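You operate a simulated robot arm through the tools that you are given. There is no shell and no other tool.

Carry out the task below with a simulated two-armed robot. There is one attempt and no reset: what you move stays moved.

JOB
From the white stand: earliest date into the blue cassette, latest into the green; set both before the meter. Set down upright: blue cassette, green cassette.

It is judged by the outcome, as a careful person would: the job done as asked, and still so three seconds after it is handed in. It fails if anything else is knocked over, pushed out of place, dropped, spilled or broken.

ROBOT AND FRAMES
Two 7-joint arms with two-finger parallel grippers on one trunk that stands fixed in place. Base frame: the origin is at the foot of the trunk, x ahead of it, y to its left, z up; the work surface is at about z = 850. Units: mm, degrees, N and s.
The left shoulder is at [50, 187, 1135], the right one opposite. With the tool pointing down near the work surface each hand reaches from about 100 to 660 mm from the base axis, measured 20 degrees to its own side. Payload 3.43 kg a hand.
Tool frame (each hand has its own): the origin (TCP) lies between the finger pads and is the grasp point; the fingertips stand 30 mm ahead of it; z points along the fingers, y is the line along which they close. The gripper opens to 94 mm. The fingers are 28 mm wide and 10 mm thick; the gripper's body (50 by 96 mm) begins 55 mm behind the TCP.
Orientation is that of the tool frame in the base frame, as a unit quaternion [w, x, y, z]. With the fingers straight down and closing along the base's y, the tool's x points along the base's -x, its y along +y and its z along -z.

CONTROLS
- The arms move only by the tool send_rows. It takes "left_series", "right_series" or both (then of equal length, played together; a hand with none holds still); each is one flat list of numbers, 7 for each row, row after row: the shift along the tool's x, y, z in units of 500 mm (1.0 is 500 mm), then the turn, a rotation vector about the tool's x, y, z in units of 120 degrees (1.0 is 120 degrees), then the finger opening in mm, from 0 to 94. In form: [tx, ty, tz, wx, wy, wz, claw, tx, ty, tz, wx, wy, wz, claw, ...]. A call has 1 to 20 rows; each row is the pose to reach, as a shift and turn from the pose commanded when the call began, along the tool's axes at that moment. A call with a number of a shift or a turn outside -1 to 1 is refused whole. Rows are played at 5 a second. More than 50 mm and 8.6 degrees between two rows, or a gripper value outside its range, and nothing of the call is played. Where a pose cannot be reached the arm comes as near as it can. A force on the tool above 40 N (or 10 N above the force at the start of the call, whichever is more), or a blocked arm, ends the call early, and 0.2 s more pass. The fingers move at their own pace (about 153 mm/s each) and stop on an object; they squeeze with about 25 N. The grip force told is the motor's: it shows also when the fingers shut on nothing. Time passes only in rows, and 0.2 s behind the last, so rows that repeat a pose let the fingers close. It gives the time, the measured TCP pose, the force on the tool (base axes), the opening and the grip force at its end, in the units of the frame above (readings bear some noise), with the torque about the TCP (base axes, N m) and any sound that the robot's microphone picked up.
- Cameras (640 x 400 px; columns grow to the right, rows downward): "scene" is now at [144.3, 26.7, 1302.6]; the picture's right is [0.30, -0.95, 0.00], its down [-0.52, -0.16, -0.84] and it looks along [0.80, 0.25, -0.54] (base axes); focal length 330 px, centre (320, 200). "left" rides on the left gripper at [76, -14, -102] in its tool frame; the picture's right is [0.18, 0.98, 0.00], its down [-0.75, 0.14, -0.64] and it looks along [-0.63, 0.12, 0.77] (tool axes); focal length 243 px, centre (320, 200). "right" rides on the right gripper at [76, 14, -103] in its tool frame; the picture's right is [-0.18, 0.98, 0.00], its down [-0.75, -0.14, -0.64] and it looks along [-0.63, -0.12, 0.77] (tool axes); focal length 243 px, centre (320, 200). There is no depth. A picture from a camera that has moved, and an enlarged one, comes with that camera's place and axes in the base frame and with its lens.
- grab_frame(camera): a new picture of that camera. The clock stands still meanwhile.
- move_column(by): slides the trunk up (or, below 0, down) by that many mm; the arms and the scene camera ride with it, the base frame stays. It gives what a move gives, with no picture.
- aim_head(pan, tilt): turns the head with the scene camera to pan (to the left, within 80 degrees either way) and tilt (down, from -29 to 69), counted from straight ahead of the robot. It gives what a move gives.
- close_up(camera, box): a new picture of the part [left, top, right, bottom] of that camera's present view, enlarged. The clock stands still meanwhile.
- finish_job(): hands the job in; it is judged then, once.

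Nothing tells you positions but the pictures and the camera data. Unless the task says otherwise, let go and move clear before handing in.

The tools are called after "Request:" by a JSON object that holds its "name" and its "arguments". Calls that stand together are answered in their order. send_rows: Moves the arms, as the interface text tells. Its arguments: {"type":"object","properties":{"left_series":{"type":"array","items":{"type":"number"}},"right_series":{"type":"array","items":{"type":"number"}}},"required":[]} The other tools are called the same way: move_column (by) slides the trunk up or down; aim_head (pan, tilt) turns the head that bears the scene camera; grab_frame (camera) takes a picture; close_up (camera, box) takes an enlarged picture of a part of a camera's view; finish_job () hands the job in.

At the start:

```text
time_s: 0.0
left_tool_pos: [354.4, 274.8, 1142.4]
left_ee_rot: [0.0, 0.0, 1.0, 0.0]
left_force: [-0.5, -0.1, 0.5]
left_torque: [0.02, -0.01, -0.02]
left_width: 93.7
left_finger_force: 0.1
right_tool_pos: [460.5, -67.7, 1048.5]
right_ee_rot: [0.0, -0.001, 1.0, 0.0]
right_force: [-1.2, -0.1, 0.5]
right_torque: [-0.01, 0.0, 0.02]
right_width: 94.1
right_finger_force: 0.1
trunk travel left (down, up): [-350.0, 82.0]
head pan, tilt: [17.4, 32.8]
```

scene: 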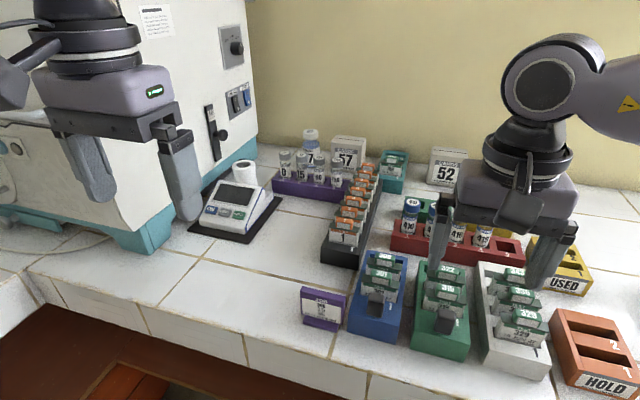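
right: 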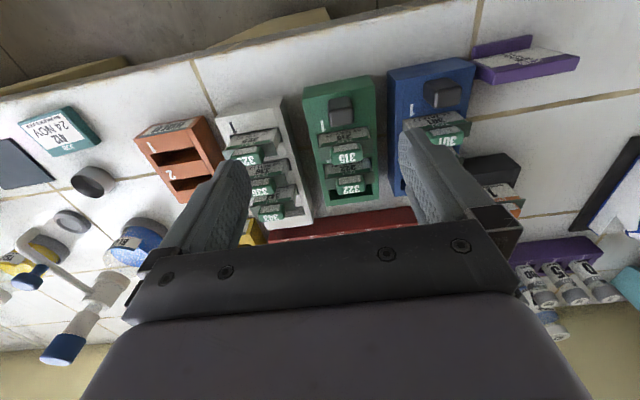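
left: 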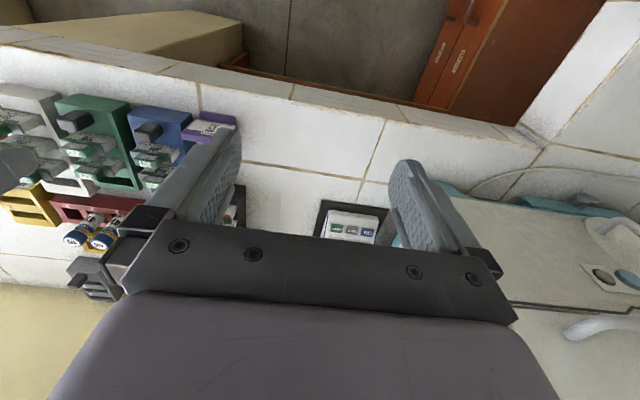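

I see blue, green and white holders with labelled strips near the front right, and a meter at the left. First I'll look closer at the labels and the layout.

Request:
{"name": "close_up", "arguments": {"camera": "scene", "box": [460, 240, 580, 390]}}

Request:
{"name": "close_up", "arguments": {"camera": "scene", "box": [290, 230, 480, 370]}}

Request:
{"name": "close_up", "arguments": {"camera": "right", "box": [200, 60, 480, 240]}}

Request:
{"name": "close_up", "arguments": {"camera": "scene", "box": [170, 110, 410, 270]}}

```text
2.67 times, centred on (520, 315) of scene
camera zoom: at [144.3, 26.7, 1302.6], right [0.3, -0.95, 0.0], down [-0.52, -0.16, -0.84], along [0.8, 0.25, -0.54], focal length 880 px, centre (-213, -107)
```

zoom: 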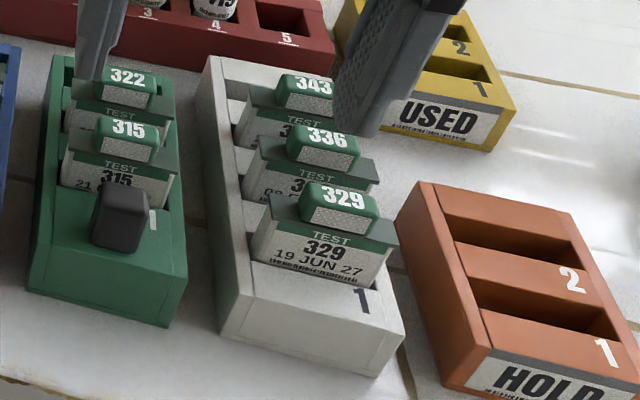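

```text
2.86 times, centred on (385, 300) of scene
camera zoom: at [144.3, 26.7, 1302.6], right [0.3, -0.95, 0.0], down [-0.52, -0.16, -0.84], along [0.8, 0.25, -0.54], focal length 942 px, centre (134, -86)
```

zoom: 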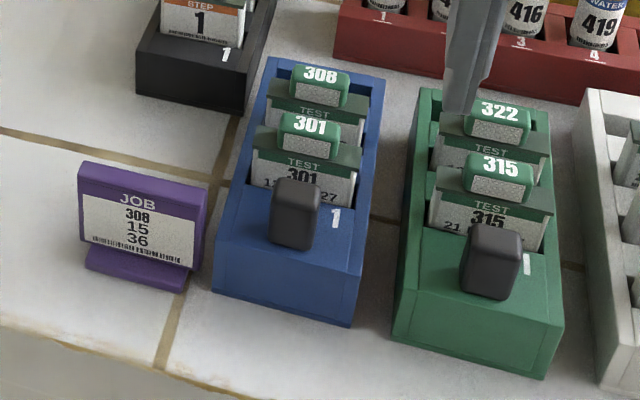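

```text
2.22 times, centred on (340, 150) of right
camera zoom: at [384.3, -54.7, 1152.0], right [0.18, 0.98, 0.0], down [0.75, -0.14, 0.64], along [0.63, -0.12, -0.77], focal length 539 px, centre (276, 311)
```

zoom: 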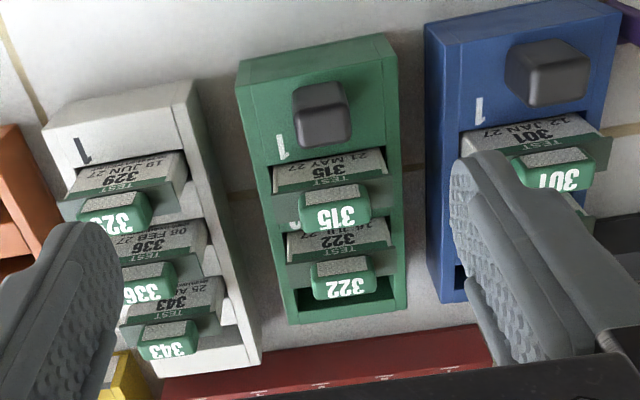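

```text
2.50 times, centred on (290, 190) of scene
camera zoom: at [144.3, 26.7, 1302.6], right [0.3, -0.95, 0.0], down [-0.52, -0.16, -0.84], along [0.8, 0.25, -0.54], focal length 825 px, centre (395, 225)
```

zoom: 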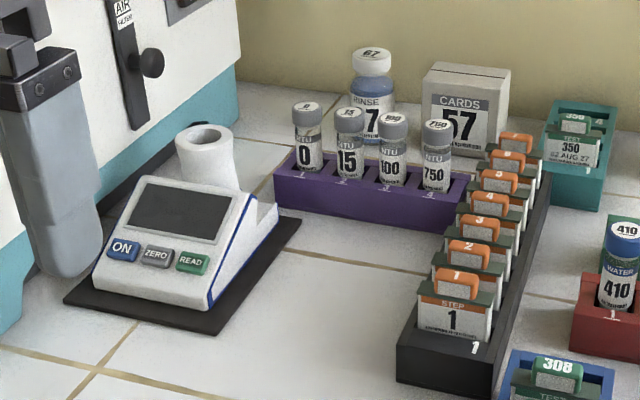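

The white stand holds 329 (19 JUN 27), 336 and 343. I need the other two dates.

Request:
{"name": "close_up", "arguments": {"camera": "right", "box": [225, 130, 325, 220]}}

Request:
{"name": "close_up", "arguments": {"camera": "scene", "box": [480, 260, 560, 310]}}

Request:
{"name": "close_up", "arguments": {"camera": "left", "box": [0, 80, 250, 240]}}

Request:
{"name": "close_up", "arguments": {"camera": "scene", "box": [320, 150, 400, 260]}}

```text
4.44 times, centred on (275, 175) of right
camera zoom: at [384.3, -54.7, 1152.0], right [0.18, 0.98, 0.0], down [0.75, -0.14, 0.64], along [0.63, -0.12, -0.77], focal length 1078 px, centre (520, 311)
```

zoom: 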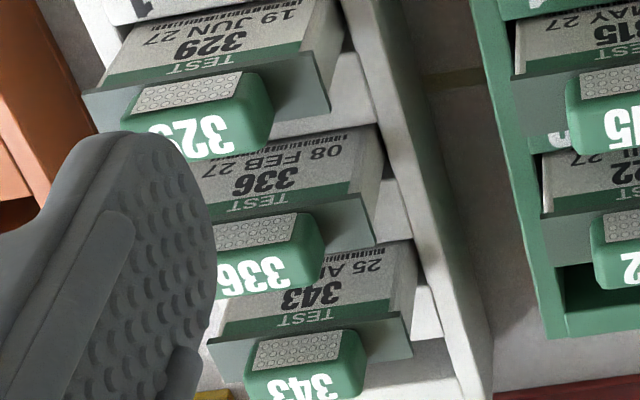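

```text
8.00 times, centred on (520, 285) of scene
camera zoom: at [144.3, 26.7, 1302.6], right [0.3, -0.95, 0.0], down [-0.52, -0.16, -0.84], along [0.8, 0.25, -0.54], focal length 2639 px, centre (-1280, -480)
```

zoom: 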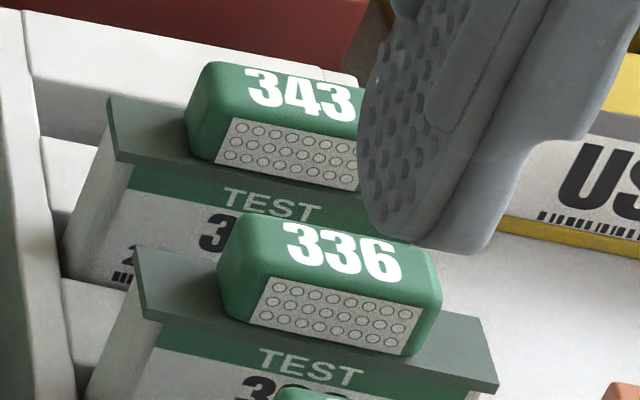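

```text
2.50 times, centred on (125, 160) of left
camera zoom: at [277.2, 262.1, 1243.5], right [-0.19, 0.98, 0.0], down [0.75, 0.14, 0.64], along [0.63, 0.12, -0.77], focal length 606 px, centre (808, 300)
```

zoom: 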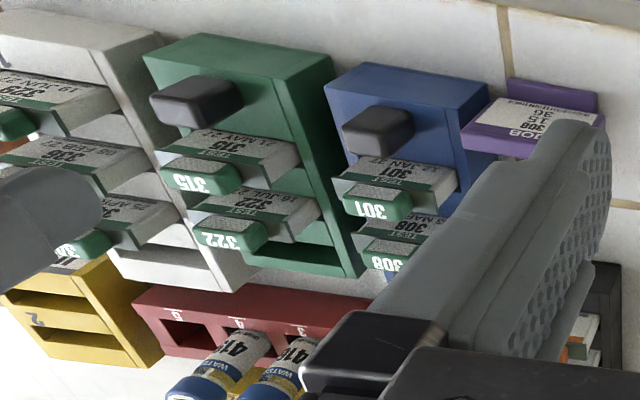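

```text
3.64 times, centred on (360, 205) of scene
camera zoom: at [144.3, 26.7, 1302.6], right [0.3, -0.95, 0.0], down [-0.52, -0.16, -0.84], along [0.8, 0.25, -0.54], focal length 1200 px, centre (174, 182)
```

zoom: 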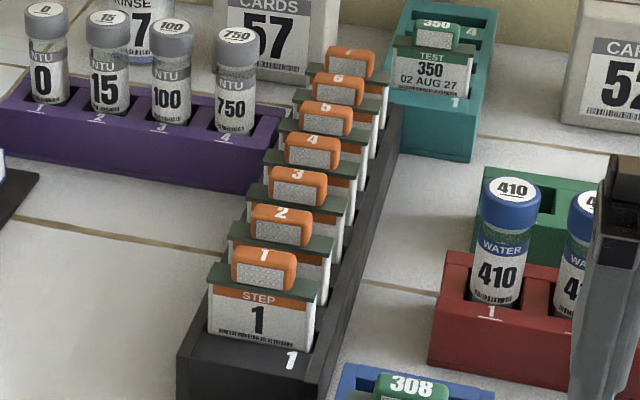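

329's month needs checking (JAN or JUN), and so does 343's date. I'll zoom tighter.

Request:
{"name": "close_up", "arguments": {"camera": "right", "box": [235, 125, 285, 155]}}

Request:
{"name": "close_up", "arguments": {"camera": "scene", "box": [500, 320, 560, 350]}}

Request:
{"name": "close_up", "arguments": {"camera": "right", "box": [270, 175, 320, 215]}}

Request:
{"name": "close_up", "arguments": {"camera": "left", "box": [0, 95, 80, 165]}}

```text
12.80 times, centred on (260, 140) of right
camera zoom: at [384.3, -54.7, 1152.0], right [0.18, 0.98, 0.0], down [0.75, -0.14, 0.64], along [0.63, -0.12, -0.77], focal length 3106 px, centre (1088, 968)
```

zoom: 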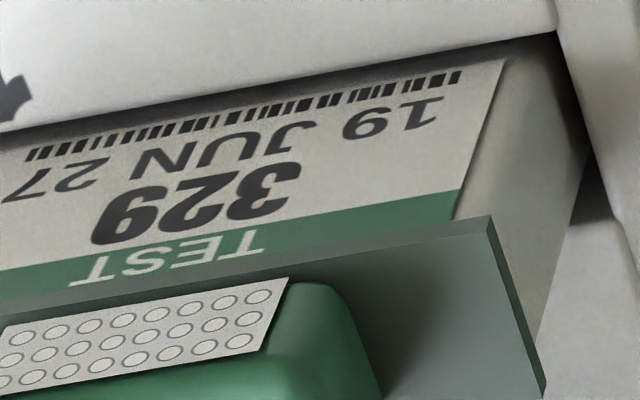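

```text
10.67 times, centred on (530, 335) of scene
camera zoom: at [144.3, 26.7, 1302.6], right [0.3, -0.95, 0.0], down [-0.52, -0.16, -0.84], along [0.8, 0.25, -0.54], focal length 3519 px, centre (-1920, -1240)
```

zoom: 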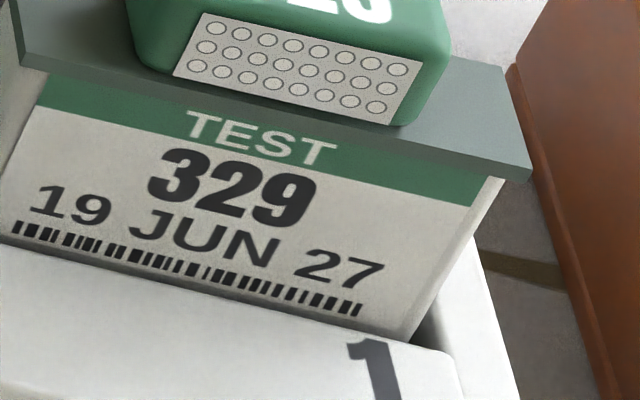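

```text
10.00 times, centred on (295, 195) of right
camera zoom: at [384.3, -54.7, 1152.0], right [0.18, 0.98, 0.0], down [0.75, -0.14, 0.64], along [0.63, -0.12, -0.77], focal length 2426 px, centre (570, 250)
```

zoom: 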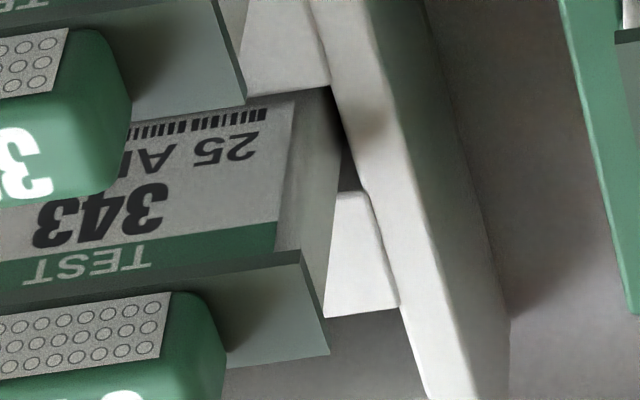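

```text
5.71 times, centred on (40, 130) of left
camera zoom: at [277.2, 262.1, 1243.5], right [-0.19, 0.98, 0.0], down [0.75, 0.14, 0.64], along [0.63, 0.12, -0.77], focal length 1386 px, centre (1920, 600)
```

zoom: 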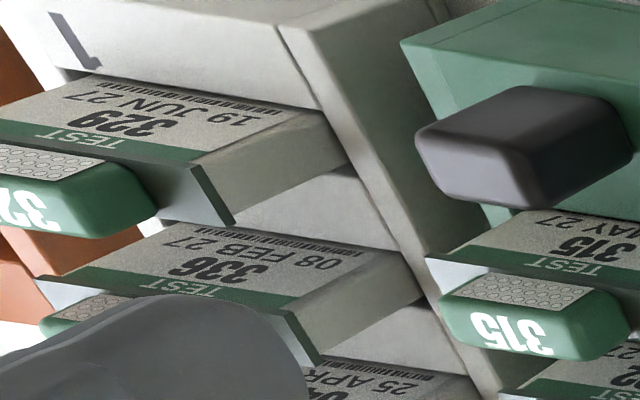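

329 is 19 JUN 27, 336 is 08 FEB 27, and 343 is 25 APR with the year hidden. I'll move the right hand aside for a clear view.

Request:
{"name": "send_rows", "arguments": {"right_series": [0.05, -0.08, -0.03, 0, 0, 0, 94, 0.1, -0.16, -0.06, 0, 0, 0, 94, 0.15, -0.24, -0.1, 0, 0, 0, 94, 0.2, -0.32, -0.14, 0, 0, 0, 94, 0.25, -0.38, -0.18, 0, 0, 0, 94]}}

Request:
{"name": "grab_frame", "arguments": {"camera": "scene"}}

Request:
{"name": "grab_frame", "arguments": {"camera": "right"}}

Request:
{"name": "close_up", "arguments": {"camera": "scene", "box": [470, 255, 560, 345]}}

```text
refused: row 3 steps farther than a row can; nothing moved
```

```text
taken
camera scene: at [144.3, 26.7, 1302.6], right [0.3, -0.95, 0.0], down [-0.52, -0.16, -0.84], along [0.8, 0.25, -0.54], focal length 330 px, centre (320, 200)
```

scene: 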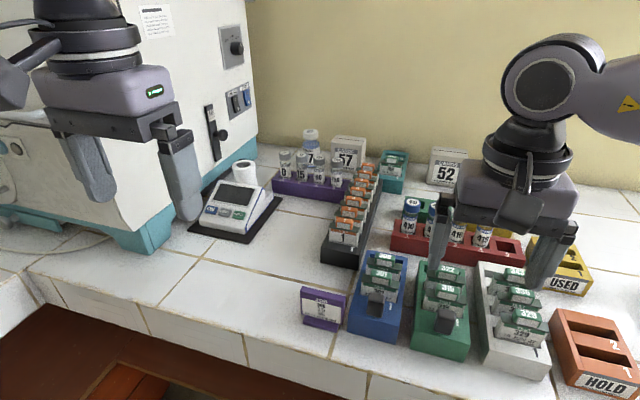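

```text
taken
camera right: at [384.3, -54.7, 1152.0], right [0.18, 0.98, 0.0], down [0.75, -0.14, 0.64], along [0.63, -0.12, -0.77], focal length 243 px, centre (320, 200)
```

right: 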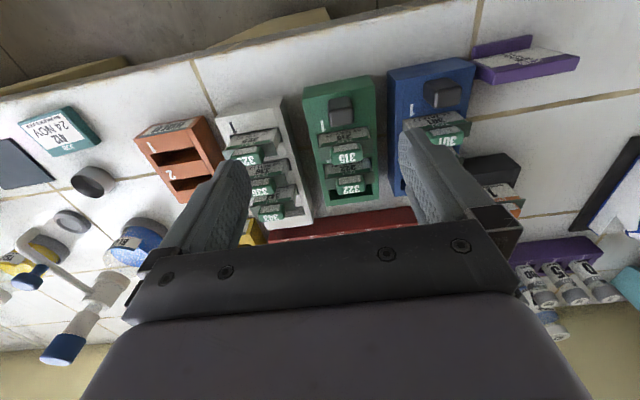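

```text
4.44 times, centred on (515, 300) of scene
camera zoom: at [144.3, 26.7, 1302.6], right [0.3, -0.95, 0.0], down [-0.52, -0.16, -0.84], along [0.8, 0.25, -0.54], focal length 1466 px, centre (-547, -244)
```

zoom: 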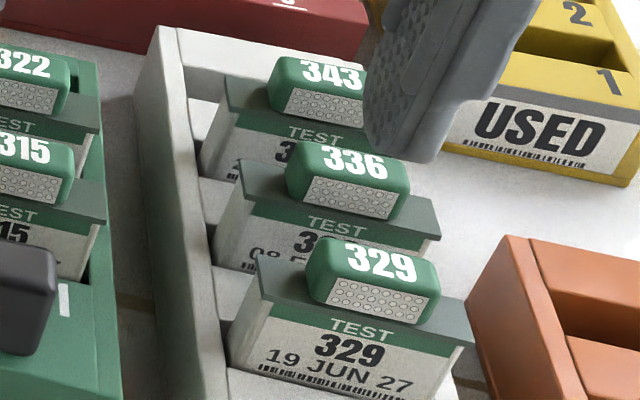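

The step was too long, so nothing moved. I'll resend the clearing move in smaller steps.

Request:
{"name": "send_rows", "arguments": {"right_series": [0.03, -0.05, -0.03, 0, 0, 0, 94, 0.06, -0.1, -0.06, 0, 0, 0, 94, 0.09, -0.15, -0.09, 0, 0, 0, 94, 0.12, -0.2, -0.12, 0, 0, 0, 94, 0.15, -0.25, -0.15, 0, 0, 0, 94, 0.18, -0.3, -0.18, 0, 0, 0, 94, 0.21, -0.35, -0.2, 0, 0, 0, 94]}}

Request:
{"name": "grab_frame", "arguments": {"camera": "scene"}}

Request:
{"name": "grab_frame", "arguments": {"camera": "right"}}

Request:
{"name": "close_up", "arguments": {"camera": "scene", "box": [470, 255, 560, 345]}}

```text
time_s: 1.6
left_tool_pos: [354.2, 275.7, 1142.7]
left_ee_rot: [0.001, 0.0, 1.0, 0.0]
left_force: [0.6, -0.7, -0.3]
left_torque: [-0.03, 0.01, 0.02]
left_width: 94.0
left_finger_force: 0.2
right_tool_pos: [355.3, -243.4, 1148.6]
right_ee_rot: [0.0, 0.0, 1.0, -0.001]
right_force: [-0.6, -0.6, 0.0]
right_torque: [0.0, 0.01, -0.01]
right_width: 94.0
right_finger_force: 0.1
trunk travel left (down, up): [-350.0, 82.0]
head pan, tilt: [17.4, 32.8]
```

```text
taken
camera scene: at [144.0, 26.4, 1302.7], right [0.3, -0.95, 0.0], down [-0.52, -0.16, -0.84], along [0.8, 0.25, -0.54], focal length 330 px, centre (320, 200)
```

scene: 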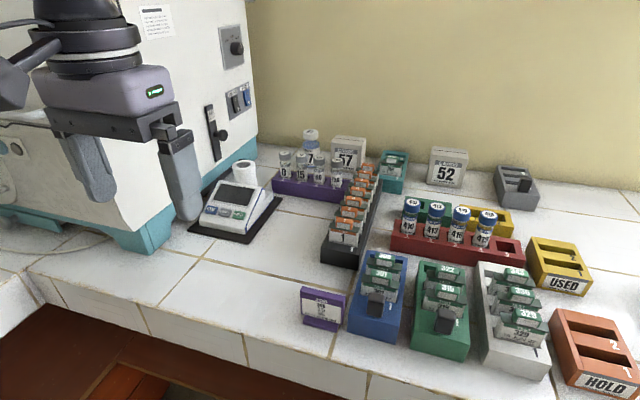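

```text
taken
camera right: at [279.3, -230.1, 1252.0], right [0.18, 0.98, 0.0], down [0.75, -0.14, 0.64], along [0.63, -0.12, -0.77], focal length 243 px, centre (320, 200)
```

right: 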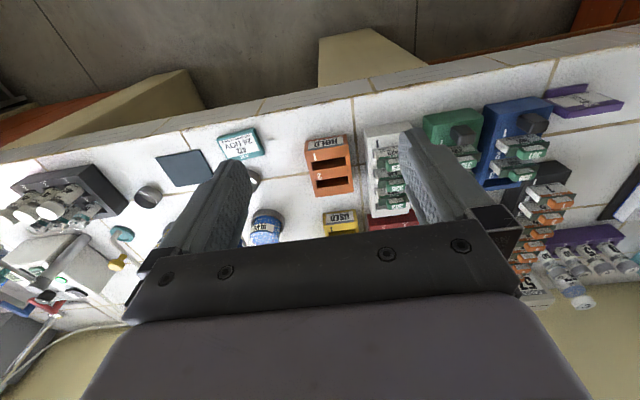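

```text
4.44 times, centred on (515, 300) of scene
camera zoom: at [144.0, 26.4, 1302.7], right [0.3, -0.95, 0.0], down [-0.52, -0.16, -0.84], along [0.8, 0.25, -0.54], focal length 1466 px, centre (-547, -244)
```

zoom: 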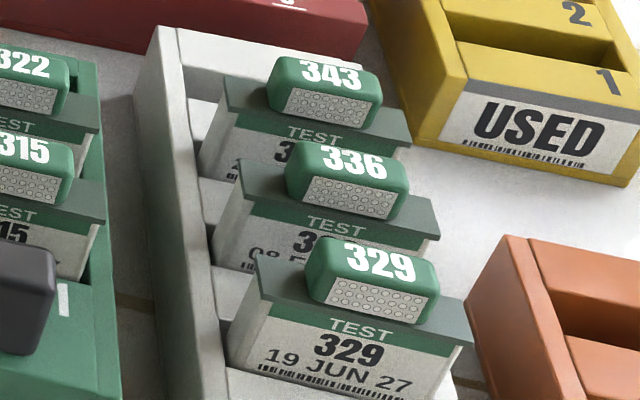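

The stand holds three cards. I'll check 343's year from the right camera, and look at the cassettes' structure.

Request:
{"name": "close_up", "arguments": {"camera": "right", "box": [360, 120, 440, 230]}}

Request:
{"name": "close_up", "arguments": {"camera": "left", "box": [0, 130, 60, 180]}}

Request:
{"name": "close_up", "arguments": {"camera": "scene", "box": [340, 240, 480, 360]}}

Request:
{"name": "close_up", "arguments": {"camera": "right", "box": [420, 80, 620, 220]}}

```text
3.64 times, centred on (400, 175) of right
camera zoom: at [279.3, -230.1, 1252.0], right [0.18, 0.98, 0.0], down [0.75, -0.14, 0.64], along [0.63, -0.12, -0.77], focal length 882 px, centre (29, 291)
```

zoom: 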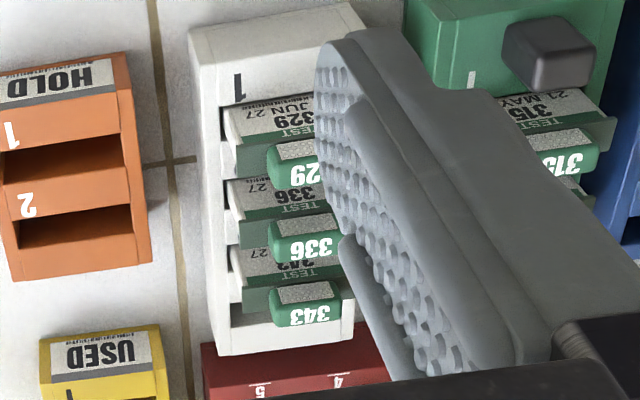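

```text
8.00 times, centred on (30, 155) of left
camera zoom: at [276.8, 261.8, 1243.7], right [-0.19, 0.98, 0.0], down [0.75, 0.14, 0.64], along [0.63, 0.12, -0.77], focal length 1941 px, centre (2640, 560)
```

zoom: 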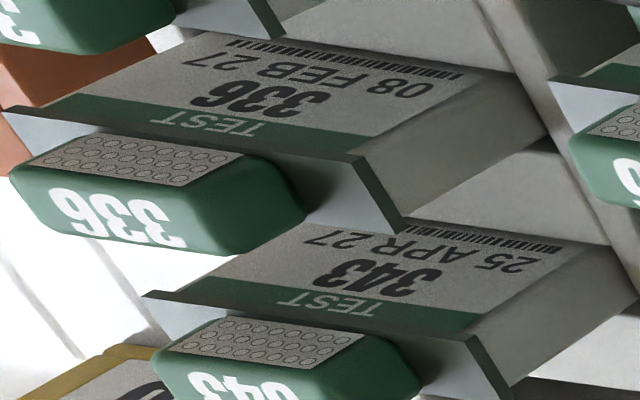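

```text
3.33 times, centred on (410, 300) of scene
camera zoom: at [144.0, 26.4, 1302.7], right [0.3, -0.95, 0.0], down [-0.52, -0.16, -0.84], along [0.8, 0.25, -0.54], focal length 1100 px, centre (20, -133)
```

zoom: 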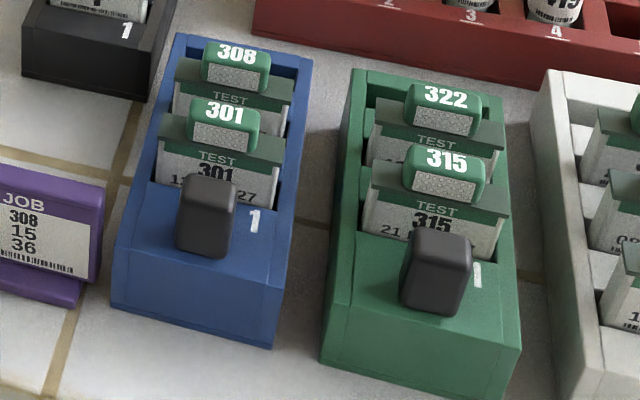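

```text
2.86 times, centred on (520, 150) of right
camera zoom: at [279.3, -230.1, 1252.0], right [0.18, 0.98, 0.0], down [0.75, -0.14, 0.64], along [0.63, -0.12, -0.77], focal length 693 px, centre (-251, 343)
```

zoom: 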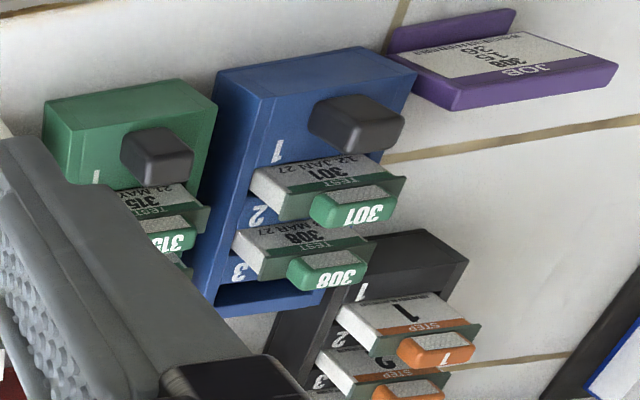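

All years are 27, so 336 (08 FEB) is earliest and goes into blue slot 3, and 329 (19 JUN) is latest and goes into green slot 3. I'll bring the right camera overhead, looking straight down, to measure the layout.

Request:
{"name": "send_rows", "arguments": {"right_series": [-0.015, 0.056, 0.033, 0, 0.054, 0, 94, -0.03, 0.113, 0.066, 0, 0.108, 0, 94, -0.045, 0.169, 0.099, 0, 0.162, 0, 94, -0.06, 0.225, 0.131, 0, 0.216, 0, 94, -0.075, 0.282, 0.164, 0, 0.27, 0, 94, -0.09, 0.338, 0.197, 0, 0.325, 0, 94]}}

Request:
{"name": "grab_frame", "arguments": {"camera": "right"}}

```text
time_s: 3.0
left_tool_pos: [355.0, 275.8, 1141.6]
left_ee_rot: [-0.001, -0.001, 1.0, 0.0]
left_force: [0.0, -0.1, 0.6]
left_torque: [-0.02, 0.03, 0.0]
left_width: 94.3
left_finger_force: 0.0
right_tool_pos: [400.3, -73.6, 1049.7]
right_ee_rot: [-0.335, 0.0, 0.942, 0.0]
right_force: [-0.3, 0.5, -0.4]
right_torque: [0.01, -0.01, 0.0]
right_width: 94.1
right_finger_force: 0.1
trunk travel left (down, up): [-350.0, 82.0]
head pan, tilt: [17.4, 32.8]
```

```text
taken
camera right: at [405.8, -60.2, 1178.4], right [0.14, 0.98, -0.12], down [0.99, -0.14, 0.02], along [0.01, -0.12, -0.99], focal length 243 px, centre (320, 200)
```

right: 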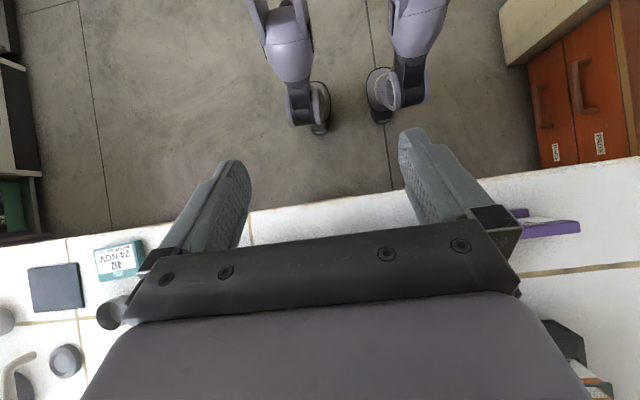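

The gripper body blocks the lower half of the view. I'll tilt it less and move forward so the cassettes fall in the clear zone.

Request:
{"name": "send_rows", "arguments": {"right_series": [-0.067, 0, -0.055, 0, -0.053, 0, 94, -0.135, 0, -0.109, 0, -0.106, 0, 94, -0.202, 0, -0.1636, 0, -0.158, 0, 94]}}

Request:
{"name": "grab_frame", "arguments": {"camera": "right"}}

```text
time_s: 3.8
left_tool_pos: [353.5, 275.2, 1142.5]
left_ee_rot: [0.0, -0.001, 1.0, -0.001]
left_force: [0.0, -0.3, 0.1]
left_torque: [0.0, 0.01, -0.01]
left_width: 94.3
left_finger_force: 0.0
right_tool_pos: [530.5, -74.4, 1049.8]
right_ee_rot: [-0.174, -0.002, 0.985, -0.001]
right_force: [-0.2, 0.0, -0.4]
right_torque: [0.0, 0.02, 0.0]
right_width: 94.1
right_finger_force: 0.0
trunk travel left (down, up): [-350.0, 82.0]
head pan, tilt: [17.4, 32.8]
```

```text
taken
camera right: at [493.7, -60.7, 1172.5], right [0.17, 0.98, -0.06], down [0.93, -0.14, 0.35], along [0.33, -0.12, -0.94], focal length 243 px, centre (320, 200)
```

right: 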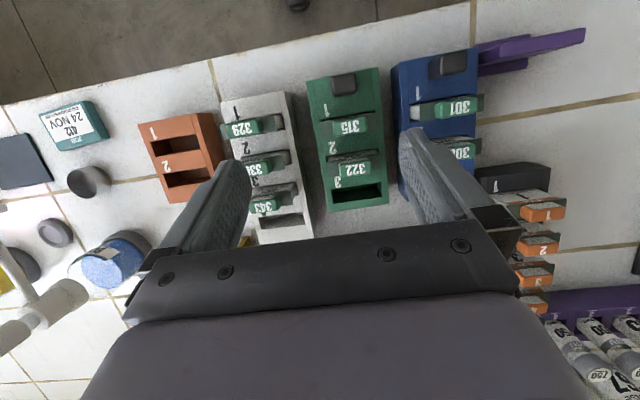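

Good overhead view. I'll zoom in for measurements.

Request:
{"name": "close_up", "arguments": {"camera": "right", "box": [220, 60, 400, 250]}}

Request:
{"name": "close_up", "arguments": {"camera": "right", "box": [380, 20, 600, 160]}}

Request:
{"name": "close_up", "arguments": {"camera": "right", "box": [215, 85, 315, 145]}}

Request:
{"name": "close_up", "arguments": {"camera": "right", "box": [300, 60, 400, 122]}}

Request:
{"name": "close_up", "arguments": {"camera": "right", "box": [300, 150, 400, 212]}}

Request:
{"name": "close_up", "arguments": {"camera": "right", "box": [225, 140, 325, 202]}}

```text
2.11 times, centred on (310, 155) of right
camera zoom: at [493.7, -60.7, 1172.5], right [0.17, 0.98, -0.06], down [0.93, -0.14, 0.35], along [0.33, -0.12, -0.94], focal length 511 px, centre (341, 295)
```

zoom: 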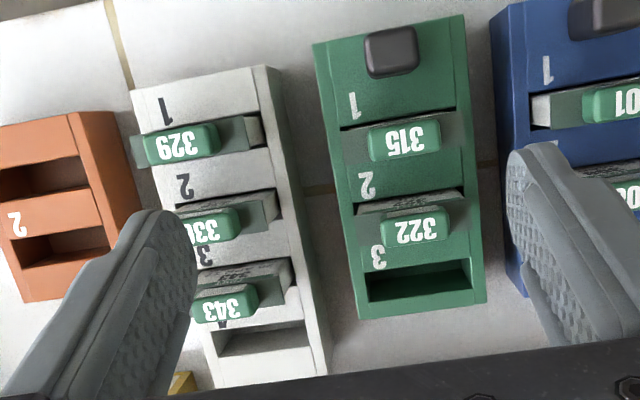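

```text
2.86 times, centred on (490, 90) of right
camera zoom: at [493.7, -60.7, 1172.5], right [0.17, 0.98, -0.06], down [0.93, -0.14, 0.35], along [0.33, -0.12, -0.94], focal length 693 px, centre (-166, 514)
```

zoom: 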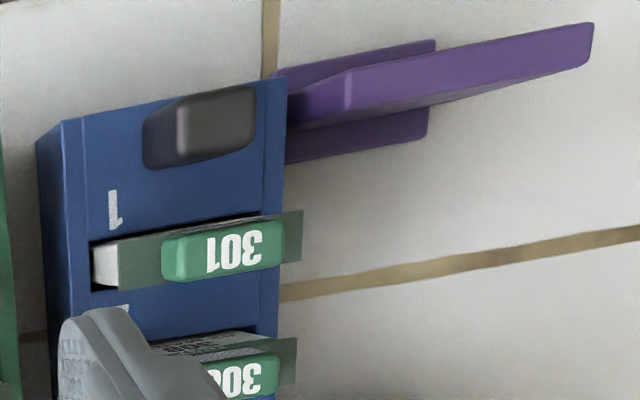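

```text
6.40 times, centred on (265, 115) of right
camera zoom: at [493.7, -60.7, 1172.5], right [0.17, 0.98, -0.06], down [0.93, -0.14, 0.35], along [0.33, -0.12, -0.94], focal length 1553 px, centre (672, 744)
```

zoom: 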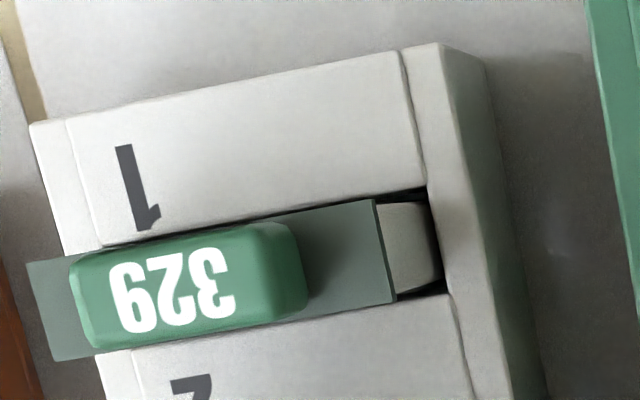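

```text
6.40 times, centred on (350, 91) of right
camera zoom: at [493.7, -60.7, 1172.5], right [0.17, 0.98, -0.06], down [0.93, -0.14, 0.35], along [0.33, -0.12, -0.94], focal length 1553 px, centre (128, 898)
```

zoom: 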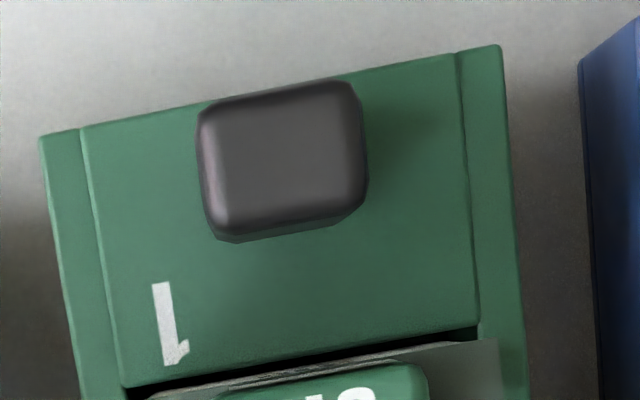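

```text
6.40 times, centred on (350, 181) of right
camera zoom: at [493.7, -60.7, 1172.5], right [0.17, 0.98, -0.06], down [0.93, -0.14, 0.35], along [0.33, -0.12, -0.94], focal length 1553 px, centre (128, 322)
```

zoom: 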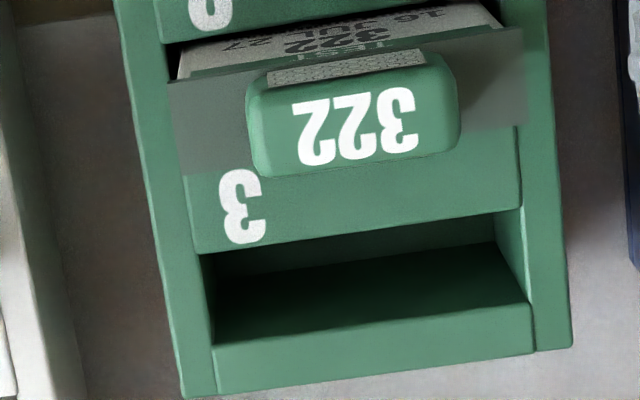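

```text
6.40 times, centred on (275, 171) of right
camera zoom: at [493.7, -60.7, 1172.5], right [0.17, 0.98, -0.06], down [0.93, -0.14, 0.35], along [0.33, -0.12, -0.94], focal length 1553 px, centre (608, 386)
```

zoom: 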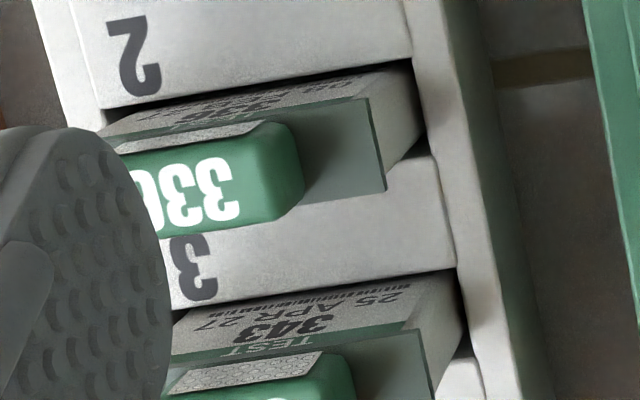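

Estimates, by triangulation between the scene and right cameras:
- **White stand:** knob 329 is at about (494.5, -148.5) with its top at z≈941. The slot pitch is about 40 mm, so 336 is at x≈534.
- **Cassettes:** green slot 3 is at about (590, -50) and blue slot 3 at about (590, 45).

Next I'll straighten the right hand and yaw it -90° so the fingers close along x on the knob's textured faces.

Request:
{"name": "send_rows", "arguments": {"right_series": [0.021, -0.05, 0.0, 0, -0.056, 0, 94, 0.042, -0.1, 0.001, 0, -0.111, 0, 94, 0.063, -0.149, 0.002, 0, -0.167, 0, 94]}}

Request:
{"name": "send_rows", "arguments": {"right_series": [0, 0, 0, 0, 0, -0.068, 80, 0, 0, 0, 0, 0, -0.136, 70, 0, 0, 0, 0, 0, -0.204, 60, 0, 0, 0, 0, 0, -0.272, 50, 0, 0, 0, 0, 0, -0.34, 40, 0, 0, 0, 0, 0, -0.408, 34, 0, 0, 0, 0, 0, -0.476, 34, 0, 0, 0, 0, 0, -0.544, 34, 0, 0, 0, 0, 0, -0.612, 34, 0, 0, 0, 0, 0, -0.68, 34, 0, 0, 0, 0, 0, -0.75, 34]}}

Request:
{"name": "grab_frame", "arguments": {"camera": "right"}}

Request:
{"name": "grab_frame", "arguments": {"camera": "scene"}}

```text
time_s: 4.6
left_tool_pos: [354.1, 275.6, 1142.9]
left_ee_rot: [0.001, 0.0, 1.0, 0.0]
left_force: [-0.6, 0.7, 0.4]
left_torque: [0.01, 0.02, -0.03]
left_width: 93.8
left_finger_force: 0.0
right_tool_pos: [501.1, -149.2, 1059.1]
right_ee_rot: [0.001, 0.001, 1.0, -0.001]
right_force: [-1.2, 0.8, 0.1]
right_torque: [-0.01, 0.0, 0.03]
right_width: 93.8
right_finger_force: 0.1
trunk travel left (down, up): [-350.0, 82.0]
head pan, tilt: [17.4, 32.8]
```

```text
time_s: 7.0
left_tool_pos: [353.5, 279.6, 1140.7]
left_ee_rot: [0.0, -0.001, 1.0, -0.002]
left_force: [0.3, 1.2, 0.7]
left_torque: [-0.09, -0.01, 0.03]
left_width: 94.2
left_finger_force: 0.1
right_tool_pos: [324.9, -83.6, 1066.1]
right_ee_rot: [0.0, -0.699, 0.715, -0.002]
right_force: [-0.7, 1.0, 0.7]
right_torque: [-0.11, -0.02, 0.0]
right_width: 34.0
right_finger_force: 0.0
right hand out of reach, approached as far as the arm can: row 7, 8, 9, 10, 11
trunk travel left (down, up): [-350.0, 82.0]
head pan, tilt: [17.4, 32.8]
```

```text
taken
camera right: at [308.2, -159.3, 1169.4], right [-0.98, 0.21, 0.0], down [0.16, 0.75, 0.64], along [0.14, 0.63, -0.77], focal length 243 px, centre (320, 200)
```

right: 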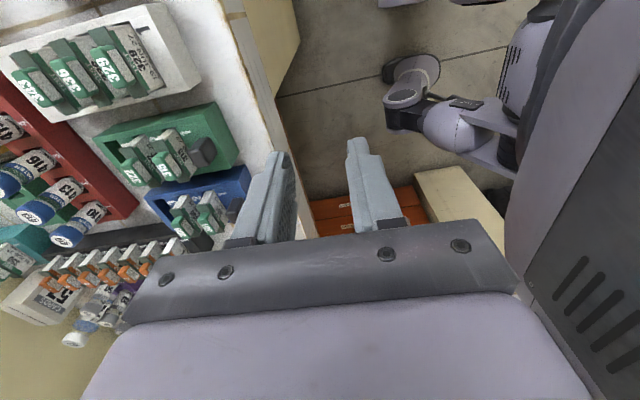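

```text
taken
camera scene: at [144.1, 30.8, 1302.5], right [0.3, -0.95, 0.0], down [-0.52, -0.17, -0.84], along [0.8, 0.25, -0.54], focal length 330 px, centre (320, 200)
```

scene: 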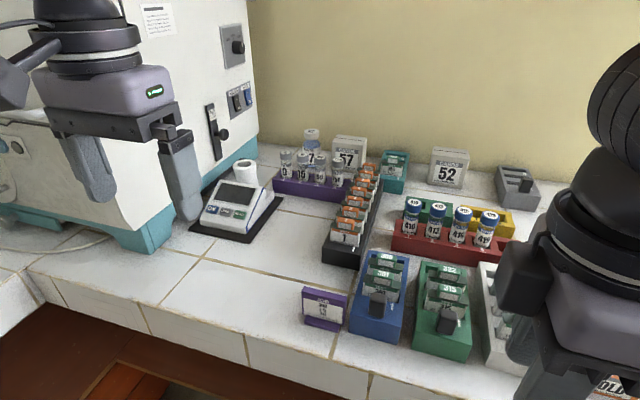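

The -90° yaw is out of reach there and the arm drifted, though nothing was touched. I'll undo the yaw and try the other direction.

Request:
{"name": "send_rows", "arguments": {"right_series": [0, 0, 0, 0, 0, 0.068, 34, 0, 0, 0, 0, 0, 0.136, 34, 0, 0, 0, 0, 0, 0.204, 34, 0, 0, 0, 0, 0, 0.272, 34, 0, 0, 0, 0, 0, 0.34, 34, 0, 0, 0, 0, 0, 0.408, 34, 0, 0, 0, 0, 0, 0.476, 34, 0, 0, 0, 0, 0, 0.544, 34, 0, 0, 0, 0, 0, 0.612, 34, 0, 0, 0, 0, 0, 0.68, 34, 0, 0, 0, 0, 0, 0.75, 34]}}

Request:
{"name": "grab_frame", "arguments": {"camera": "scene"}}

```text
time_s: 9.4
left_tool_pos: [355.5, 275.6, 1142.5]
left_ee_rot: [-0.001, -0.001, 1.0, 0.0]
left_force: [-0.1, -0.6, 0.2]
left_torque: [0.03, 0.03, 0.01]
left_width: 94.1
left_finger_force: 0.0
right_tool_pos: [325.9, -82.7, 1066.0]
right_ee_rot: [0.0, 0.002, 1.0, 0.0]
right_force: [-0.3, -1.2, -0.3]
right_torque: [-0.02, 0.01, 0.01]
right_width: 34.0
right_finger_force: 0.1
trunk travel left (down, up): [-350.0, 82.0]
head pan, tilt: [17.4, 32.8]
```

```text
taken
camera scene: at [144.3, 26.7, 1302.6], right [0.3, -0.95, 0.0], down [-0.52, -0.16, -0.84], along [0.8, 0.25, -0.54], focal length 330 px, centre (320, 200)
```

scene: 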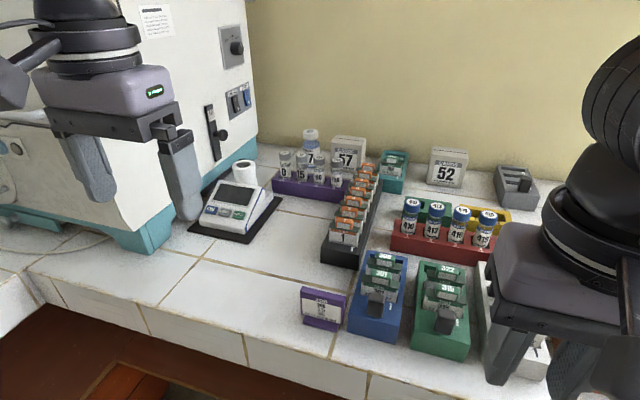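

The hand is back at zero yaw at (326, -83, 1066). I'll try +90° yaw here, with the camera going to the +y side.

Request:
{"name": "send_rows", "arguments": {"right_series": [0, 0, 0, 0, 0, 0.068, 34, 0, 0, 0, 0, 0, 0.136, 34, 0, 0, 0, 0, 0, 0.204, 34, 0, 0, 0, 0, 0, 0.272, 34, 0, 0, 0, 0, 0, 0.34, 34, 0, 0, 0, 0, 0, 0.408, 34, 0, 0, 0, 0, 0, 0.476, 34, 0, 0, 0, 0, 0, 0.544, 34, 0, 0, 0, 0, 0, 0.612, 34, 0, 0, 0, 0, 0, 0.68, 34, 0, 0, 0, 0, 0, 0.75, 34]}}

Request:
{"name": "grab_frame", "arguments": {"camera": "right"}}

```text
time_s: 11.8
left_tool_pos: [354.7, 275.7, 1140.5]
left_ee_rot: [0.0, -0.001, 1.0, 0.0]
left_force: [0.2, -0.7, 0.6]
left_torque: [-0.01, -0.05, 0.01]
left_width: 93.9
left_finger_force: 0.0
right_tool_pos: [326.2, -83.5, 1067.9]
right_ee_rot: [0.0, 0.708, 0.706, 0.0]
right_force: [-0.5, -0.2, -0.1]
right_torque: [0.01, 0.04, 0.01]
right_width: 34.2
right_finger_force: 0.2
trunk travel left (down, up): [-350.0, 82.0]
head pan, tilt: [17.4, 32.8]
```

```text
taken
camera right: at [340.2, -8.2, 1170.0], right [0.98, -0.19, 0.0], down [-0.14, -0.75, 0.64], along [-0.12, -0.63, -0.77], focal length 243 px, centre (320, 200)
```

right: 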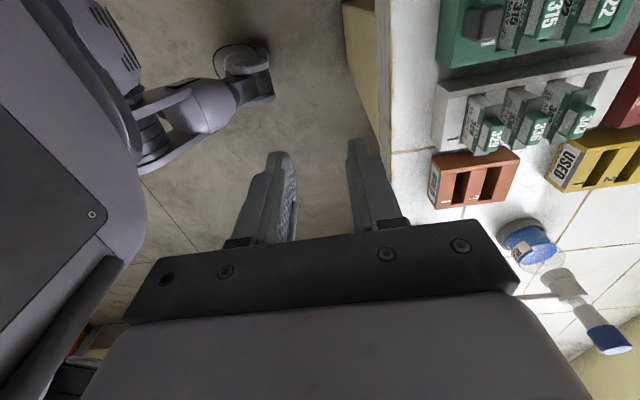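

The +90° yaw works here. Tool x is now base +y, tool y is base +x. I'll move over knob 329 at a safe height.

Request:
{"name": "send_rows", "arguments": {"right_series": [-0.026, 0.067, 0.003, 0, 0, 0, 34, -0.052, 0.135, 0.006, 0, 0, 0, 34, -0.078, 0.202, 0.009, 0, 0, 0, 34, -0.104, 0.269, 0.012, 0, 0, 0, 34, -0.13, 0.3366, 0.016, 0, 0, 0, 34, -0.13, 0.3366, 0.016, 0, 0, 0, 34]}}

Request:
{"name": "grab_frame", "arguments": {"camera": "right"}}

Request:
{"name": "grab_frame", "arguments": {"camera": "scene"}}

```text
time_s: 13.2
left_tool_pos: [354.9, 275.0, 1142.7]
left_ee_rot: [0.0, -0.001, 1.0, 0.0]
left_force: [0.1, 0.2, -0.1]
left_torque: [-0.02, 0.01, -0.04]
left_width: 94.1
left_finger_force: 0.0
right_tool_pos: [495.1, -149.2, 1058.9]
right_ee_rot: [0.0, 0.708, 0.707, 0.0]
right_force: [0.7, -0.4, -0.2]
right_torque: [0.02, 0.0, -0.03]
right_width: 34.2
right_finger_force: 0.0
trunk travel left (down, up): [-350.0, 82.0]
head pan, tilt: [17.4, 32.8]
```

```text
taken
camera right: at [508.4, -73.3, 1162.3], right [0.98, -0.18, 0.0], down [-0.14, -0.75, 0.64], along [-0.12, -0.63, -0.77], focal length 243 px, centre (320, 200)
```

right: 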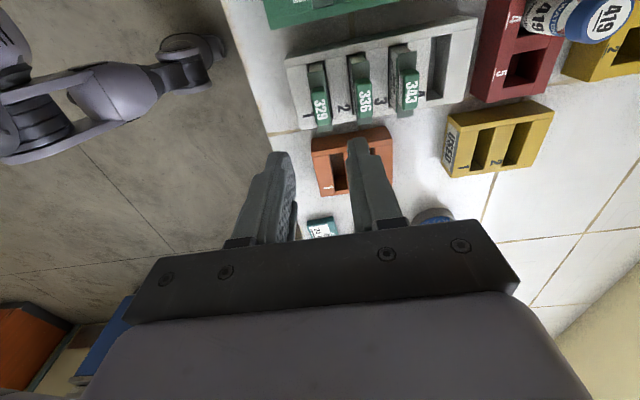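

```text
taken
camera scene: at [144.3, 26.7, 1302.6], right [0.3, -0.95, 0.0], down [-0.52, -0.16, -0.84], along [0.8, 0.25, -0.54], focal length 330 px, centre (320, 200)
```

scene: 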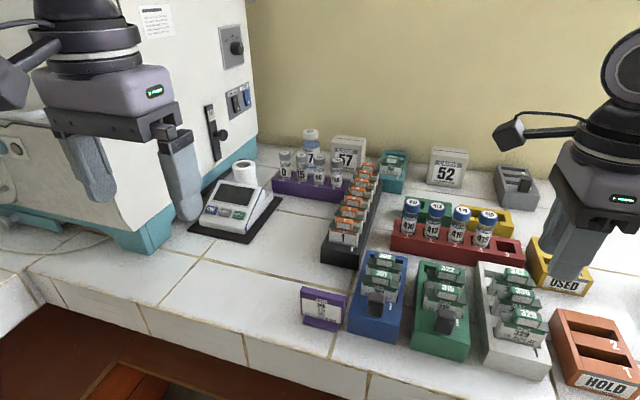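

Request:
{"name": "close_up", "arguments": {"camera": "right", "box": [280, 30, 440, 130]}}

Request:
{"name": "close_up", "arguments": {"camera": "right", "box": [240, 60, 420, 240]}}

```text
4.00 times, centred on (360, 80) of right
camera zoom: at [508.4, -73.3, 1162.3], right [0.98, -0.18, 0.0], down [-0.14, -0.75, 0.64], along [-0.12, -0.63, -0.77], focal length 970 px, centre (160, 680)
```

zoom: 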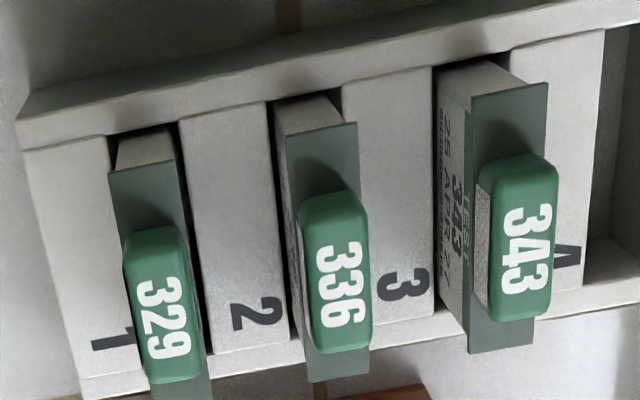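

```text
2.22 times, centred on (330, 150) of right
camera zoom: at [508.4, -73.3, 1162.3], right [0.98, -0.18, 0.0], down [-0.14, -0.75, 0.64], along [-0.12, -0.63, -0.77], focal length 539 px, centre (298, 311)
```

zoom: 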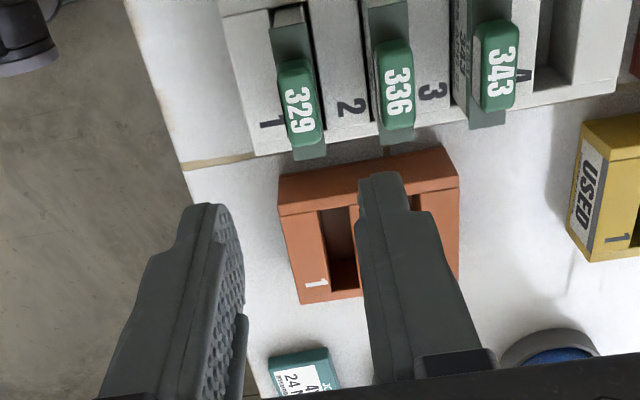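

Knob positions are confirmed: 329 at about (495.5, -148) and 336 at about (534.5, -147.5). I'll descend around knob 329 with a modest opening, stopping first with the tips near z=925 to check.

Request:
{"name": "send_rows", "arguments": {"right_series": [0, 0, 0.07, 0, 0, 0, 32, 0, 0, 0.14, 0, 0, 0, 32, 0, 0, 0.18, 0, 0, 0, 32, 0, 0, 0.204, 0, 0, 0, 32, 0, 0, 0.204, 0, 0, 0, 32]}}

Request:
{"name": "grab_frame", "arguments": {"camera": "right"}}

Request:
{"name": "close_up", "arguments": {"camera": "scene", "box": [460, 200, 620, 380]}}

```text
time_s: 14.4
left_tool_pos: [354.7, 275.9, 1142.3]
left_ee_rot: [0.0, -0.001, 1.0, 0.0]
left_force: [0.5, 0.0, 0.6]
left_torque: [0.01, -0.01, -0.01]
left_width: 94.0
left_finger_force: 0.1
right_tool_pos: [494.6, -147.6, 957.2]
right_ee_rot: [-0.001, 0.708, 0.706, 0.0]
right_force: [0.4, -0.1, -0.4]
right_torque: [0.01, 0.0, 0.01]
right_width: 31.7
right_finger_force: 0.1
trunk travel left (down, up): [-350.0, 82.0]
head pan, tilt: [17.4, 32.8]
```

```text
taken
camera right: at [508.0, -73.1, 1059.9], right [0.98, -0.18, 0.0], down [-0.14, -0.75, 0.64], along [-0.12, -0.63, -0.77], focal length 243 px, centre (320, 200)
```

right: 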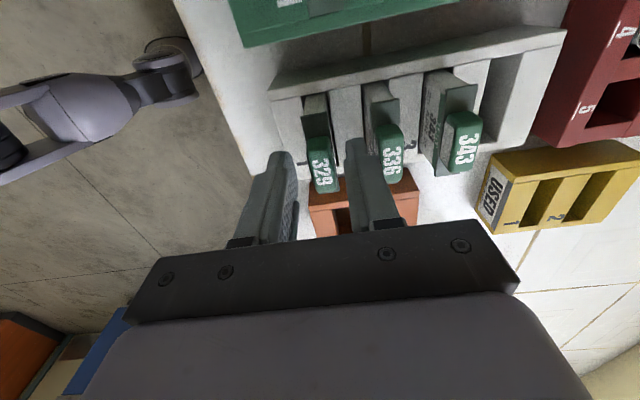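

```text
2.22 times, centred on (540, 290) of scene
camera zoom: at [144.3, 26.7, 1302.6], right [0.3, -0.95, 0.0], down [-0.52, -0.16, -0.84], along [0.8, 0.25, -0.54], focal length 733 px, centre (-169, 0)
```

zoom: 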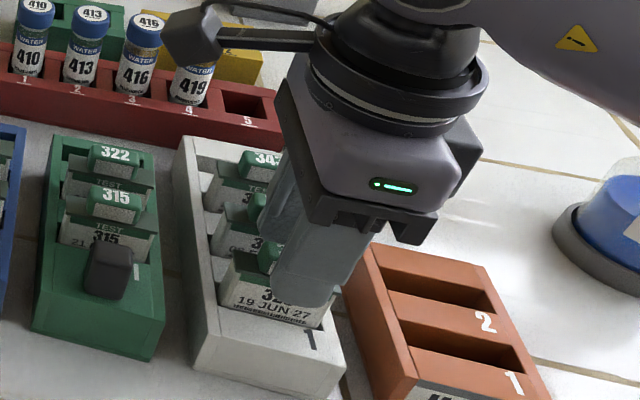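

The knob sits centred between the fingers. I'll descend another 20 mm and close.

Request:
{"name": "send_rows", "arguments": {"right_series": [0, 0, 0.02, 0, 0, 0, 32, 0, 0, 0.04, 0, 0, 0, 32, 0, 0, 0.04, 0, 0, 0, 20, 0, 0, 0.04, 0, 0, 0, 10, 0, 0, 0.04, 0, 0, 0, 0, 0, 0, 0.04, 0, 0, 0, 0]}}

Request:
{"name": "grab_frame", "arguments": {"camera": "right"}}

Request:
{"name": "close_up", "arguments": {"camera": "scene", "box": [460, 200, 620, 380]}}

```text
time_s: 15.8
left_tool_pos: [354.9, 275.6, 1141.9]
left_ee_rot: [-0.001, -0.001, 1.0, -0.001]
left_force: [-0.2, 0.6, -0.2]
left_torque: [0.02, -0.01, 0.01]
left_width: 93.8
left_finger_force: 0.0
right_tool_pos: [493.3, -149.4, 936.3]
right_ee_rot: [0.0, 0.707, 0.707, 0.0]
right_force: [0.2, -0.3, 0.9]
right_torque: [-0.01, -0.01, 0.0]
right_width: 17.5
right_finger_force: 25.0
trunk travel left (down, up): [-350.0, 82.0]
head pan, tilt: [17.4, 32.8]
```

```text
taken
camera right: at [508.0, -73.2, 1040.2], right [0.98, -0.18, 0.0], down [-0.14, -0.75, 0.64], along [-0.12, -0.63, -0.77], focal length 243 px, centre (320, 200)
```

right: 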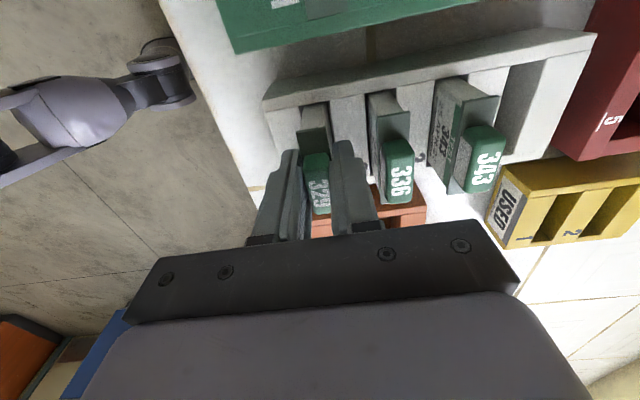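

```text
2.22 times, centred on (540, 290) of scene
camera zoom: at [144.3, 26.7, 1302.6], right [0.3, -0.95, 0.0], down [-0.52, -0.16, -0.84], along [0.8, 0.25, -0.54], focal length 733 px, centre (-169, 0)
```

zoom: 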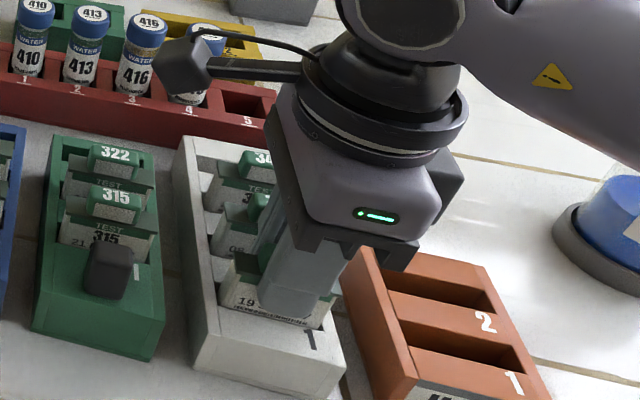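

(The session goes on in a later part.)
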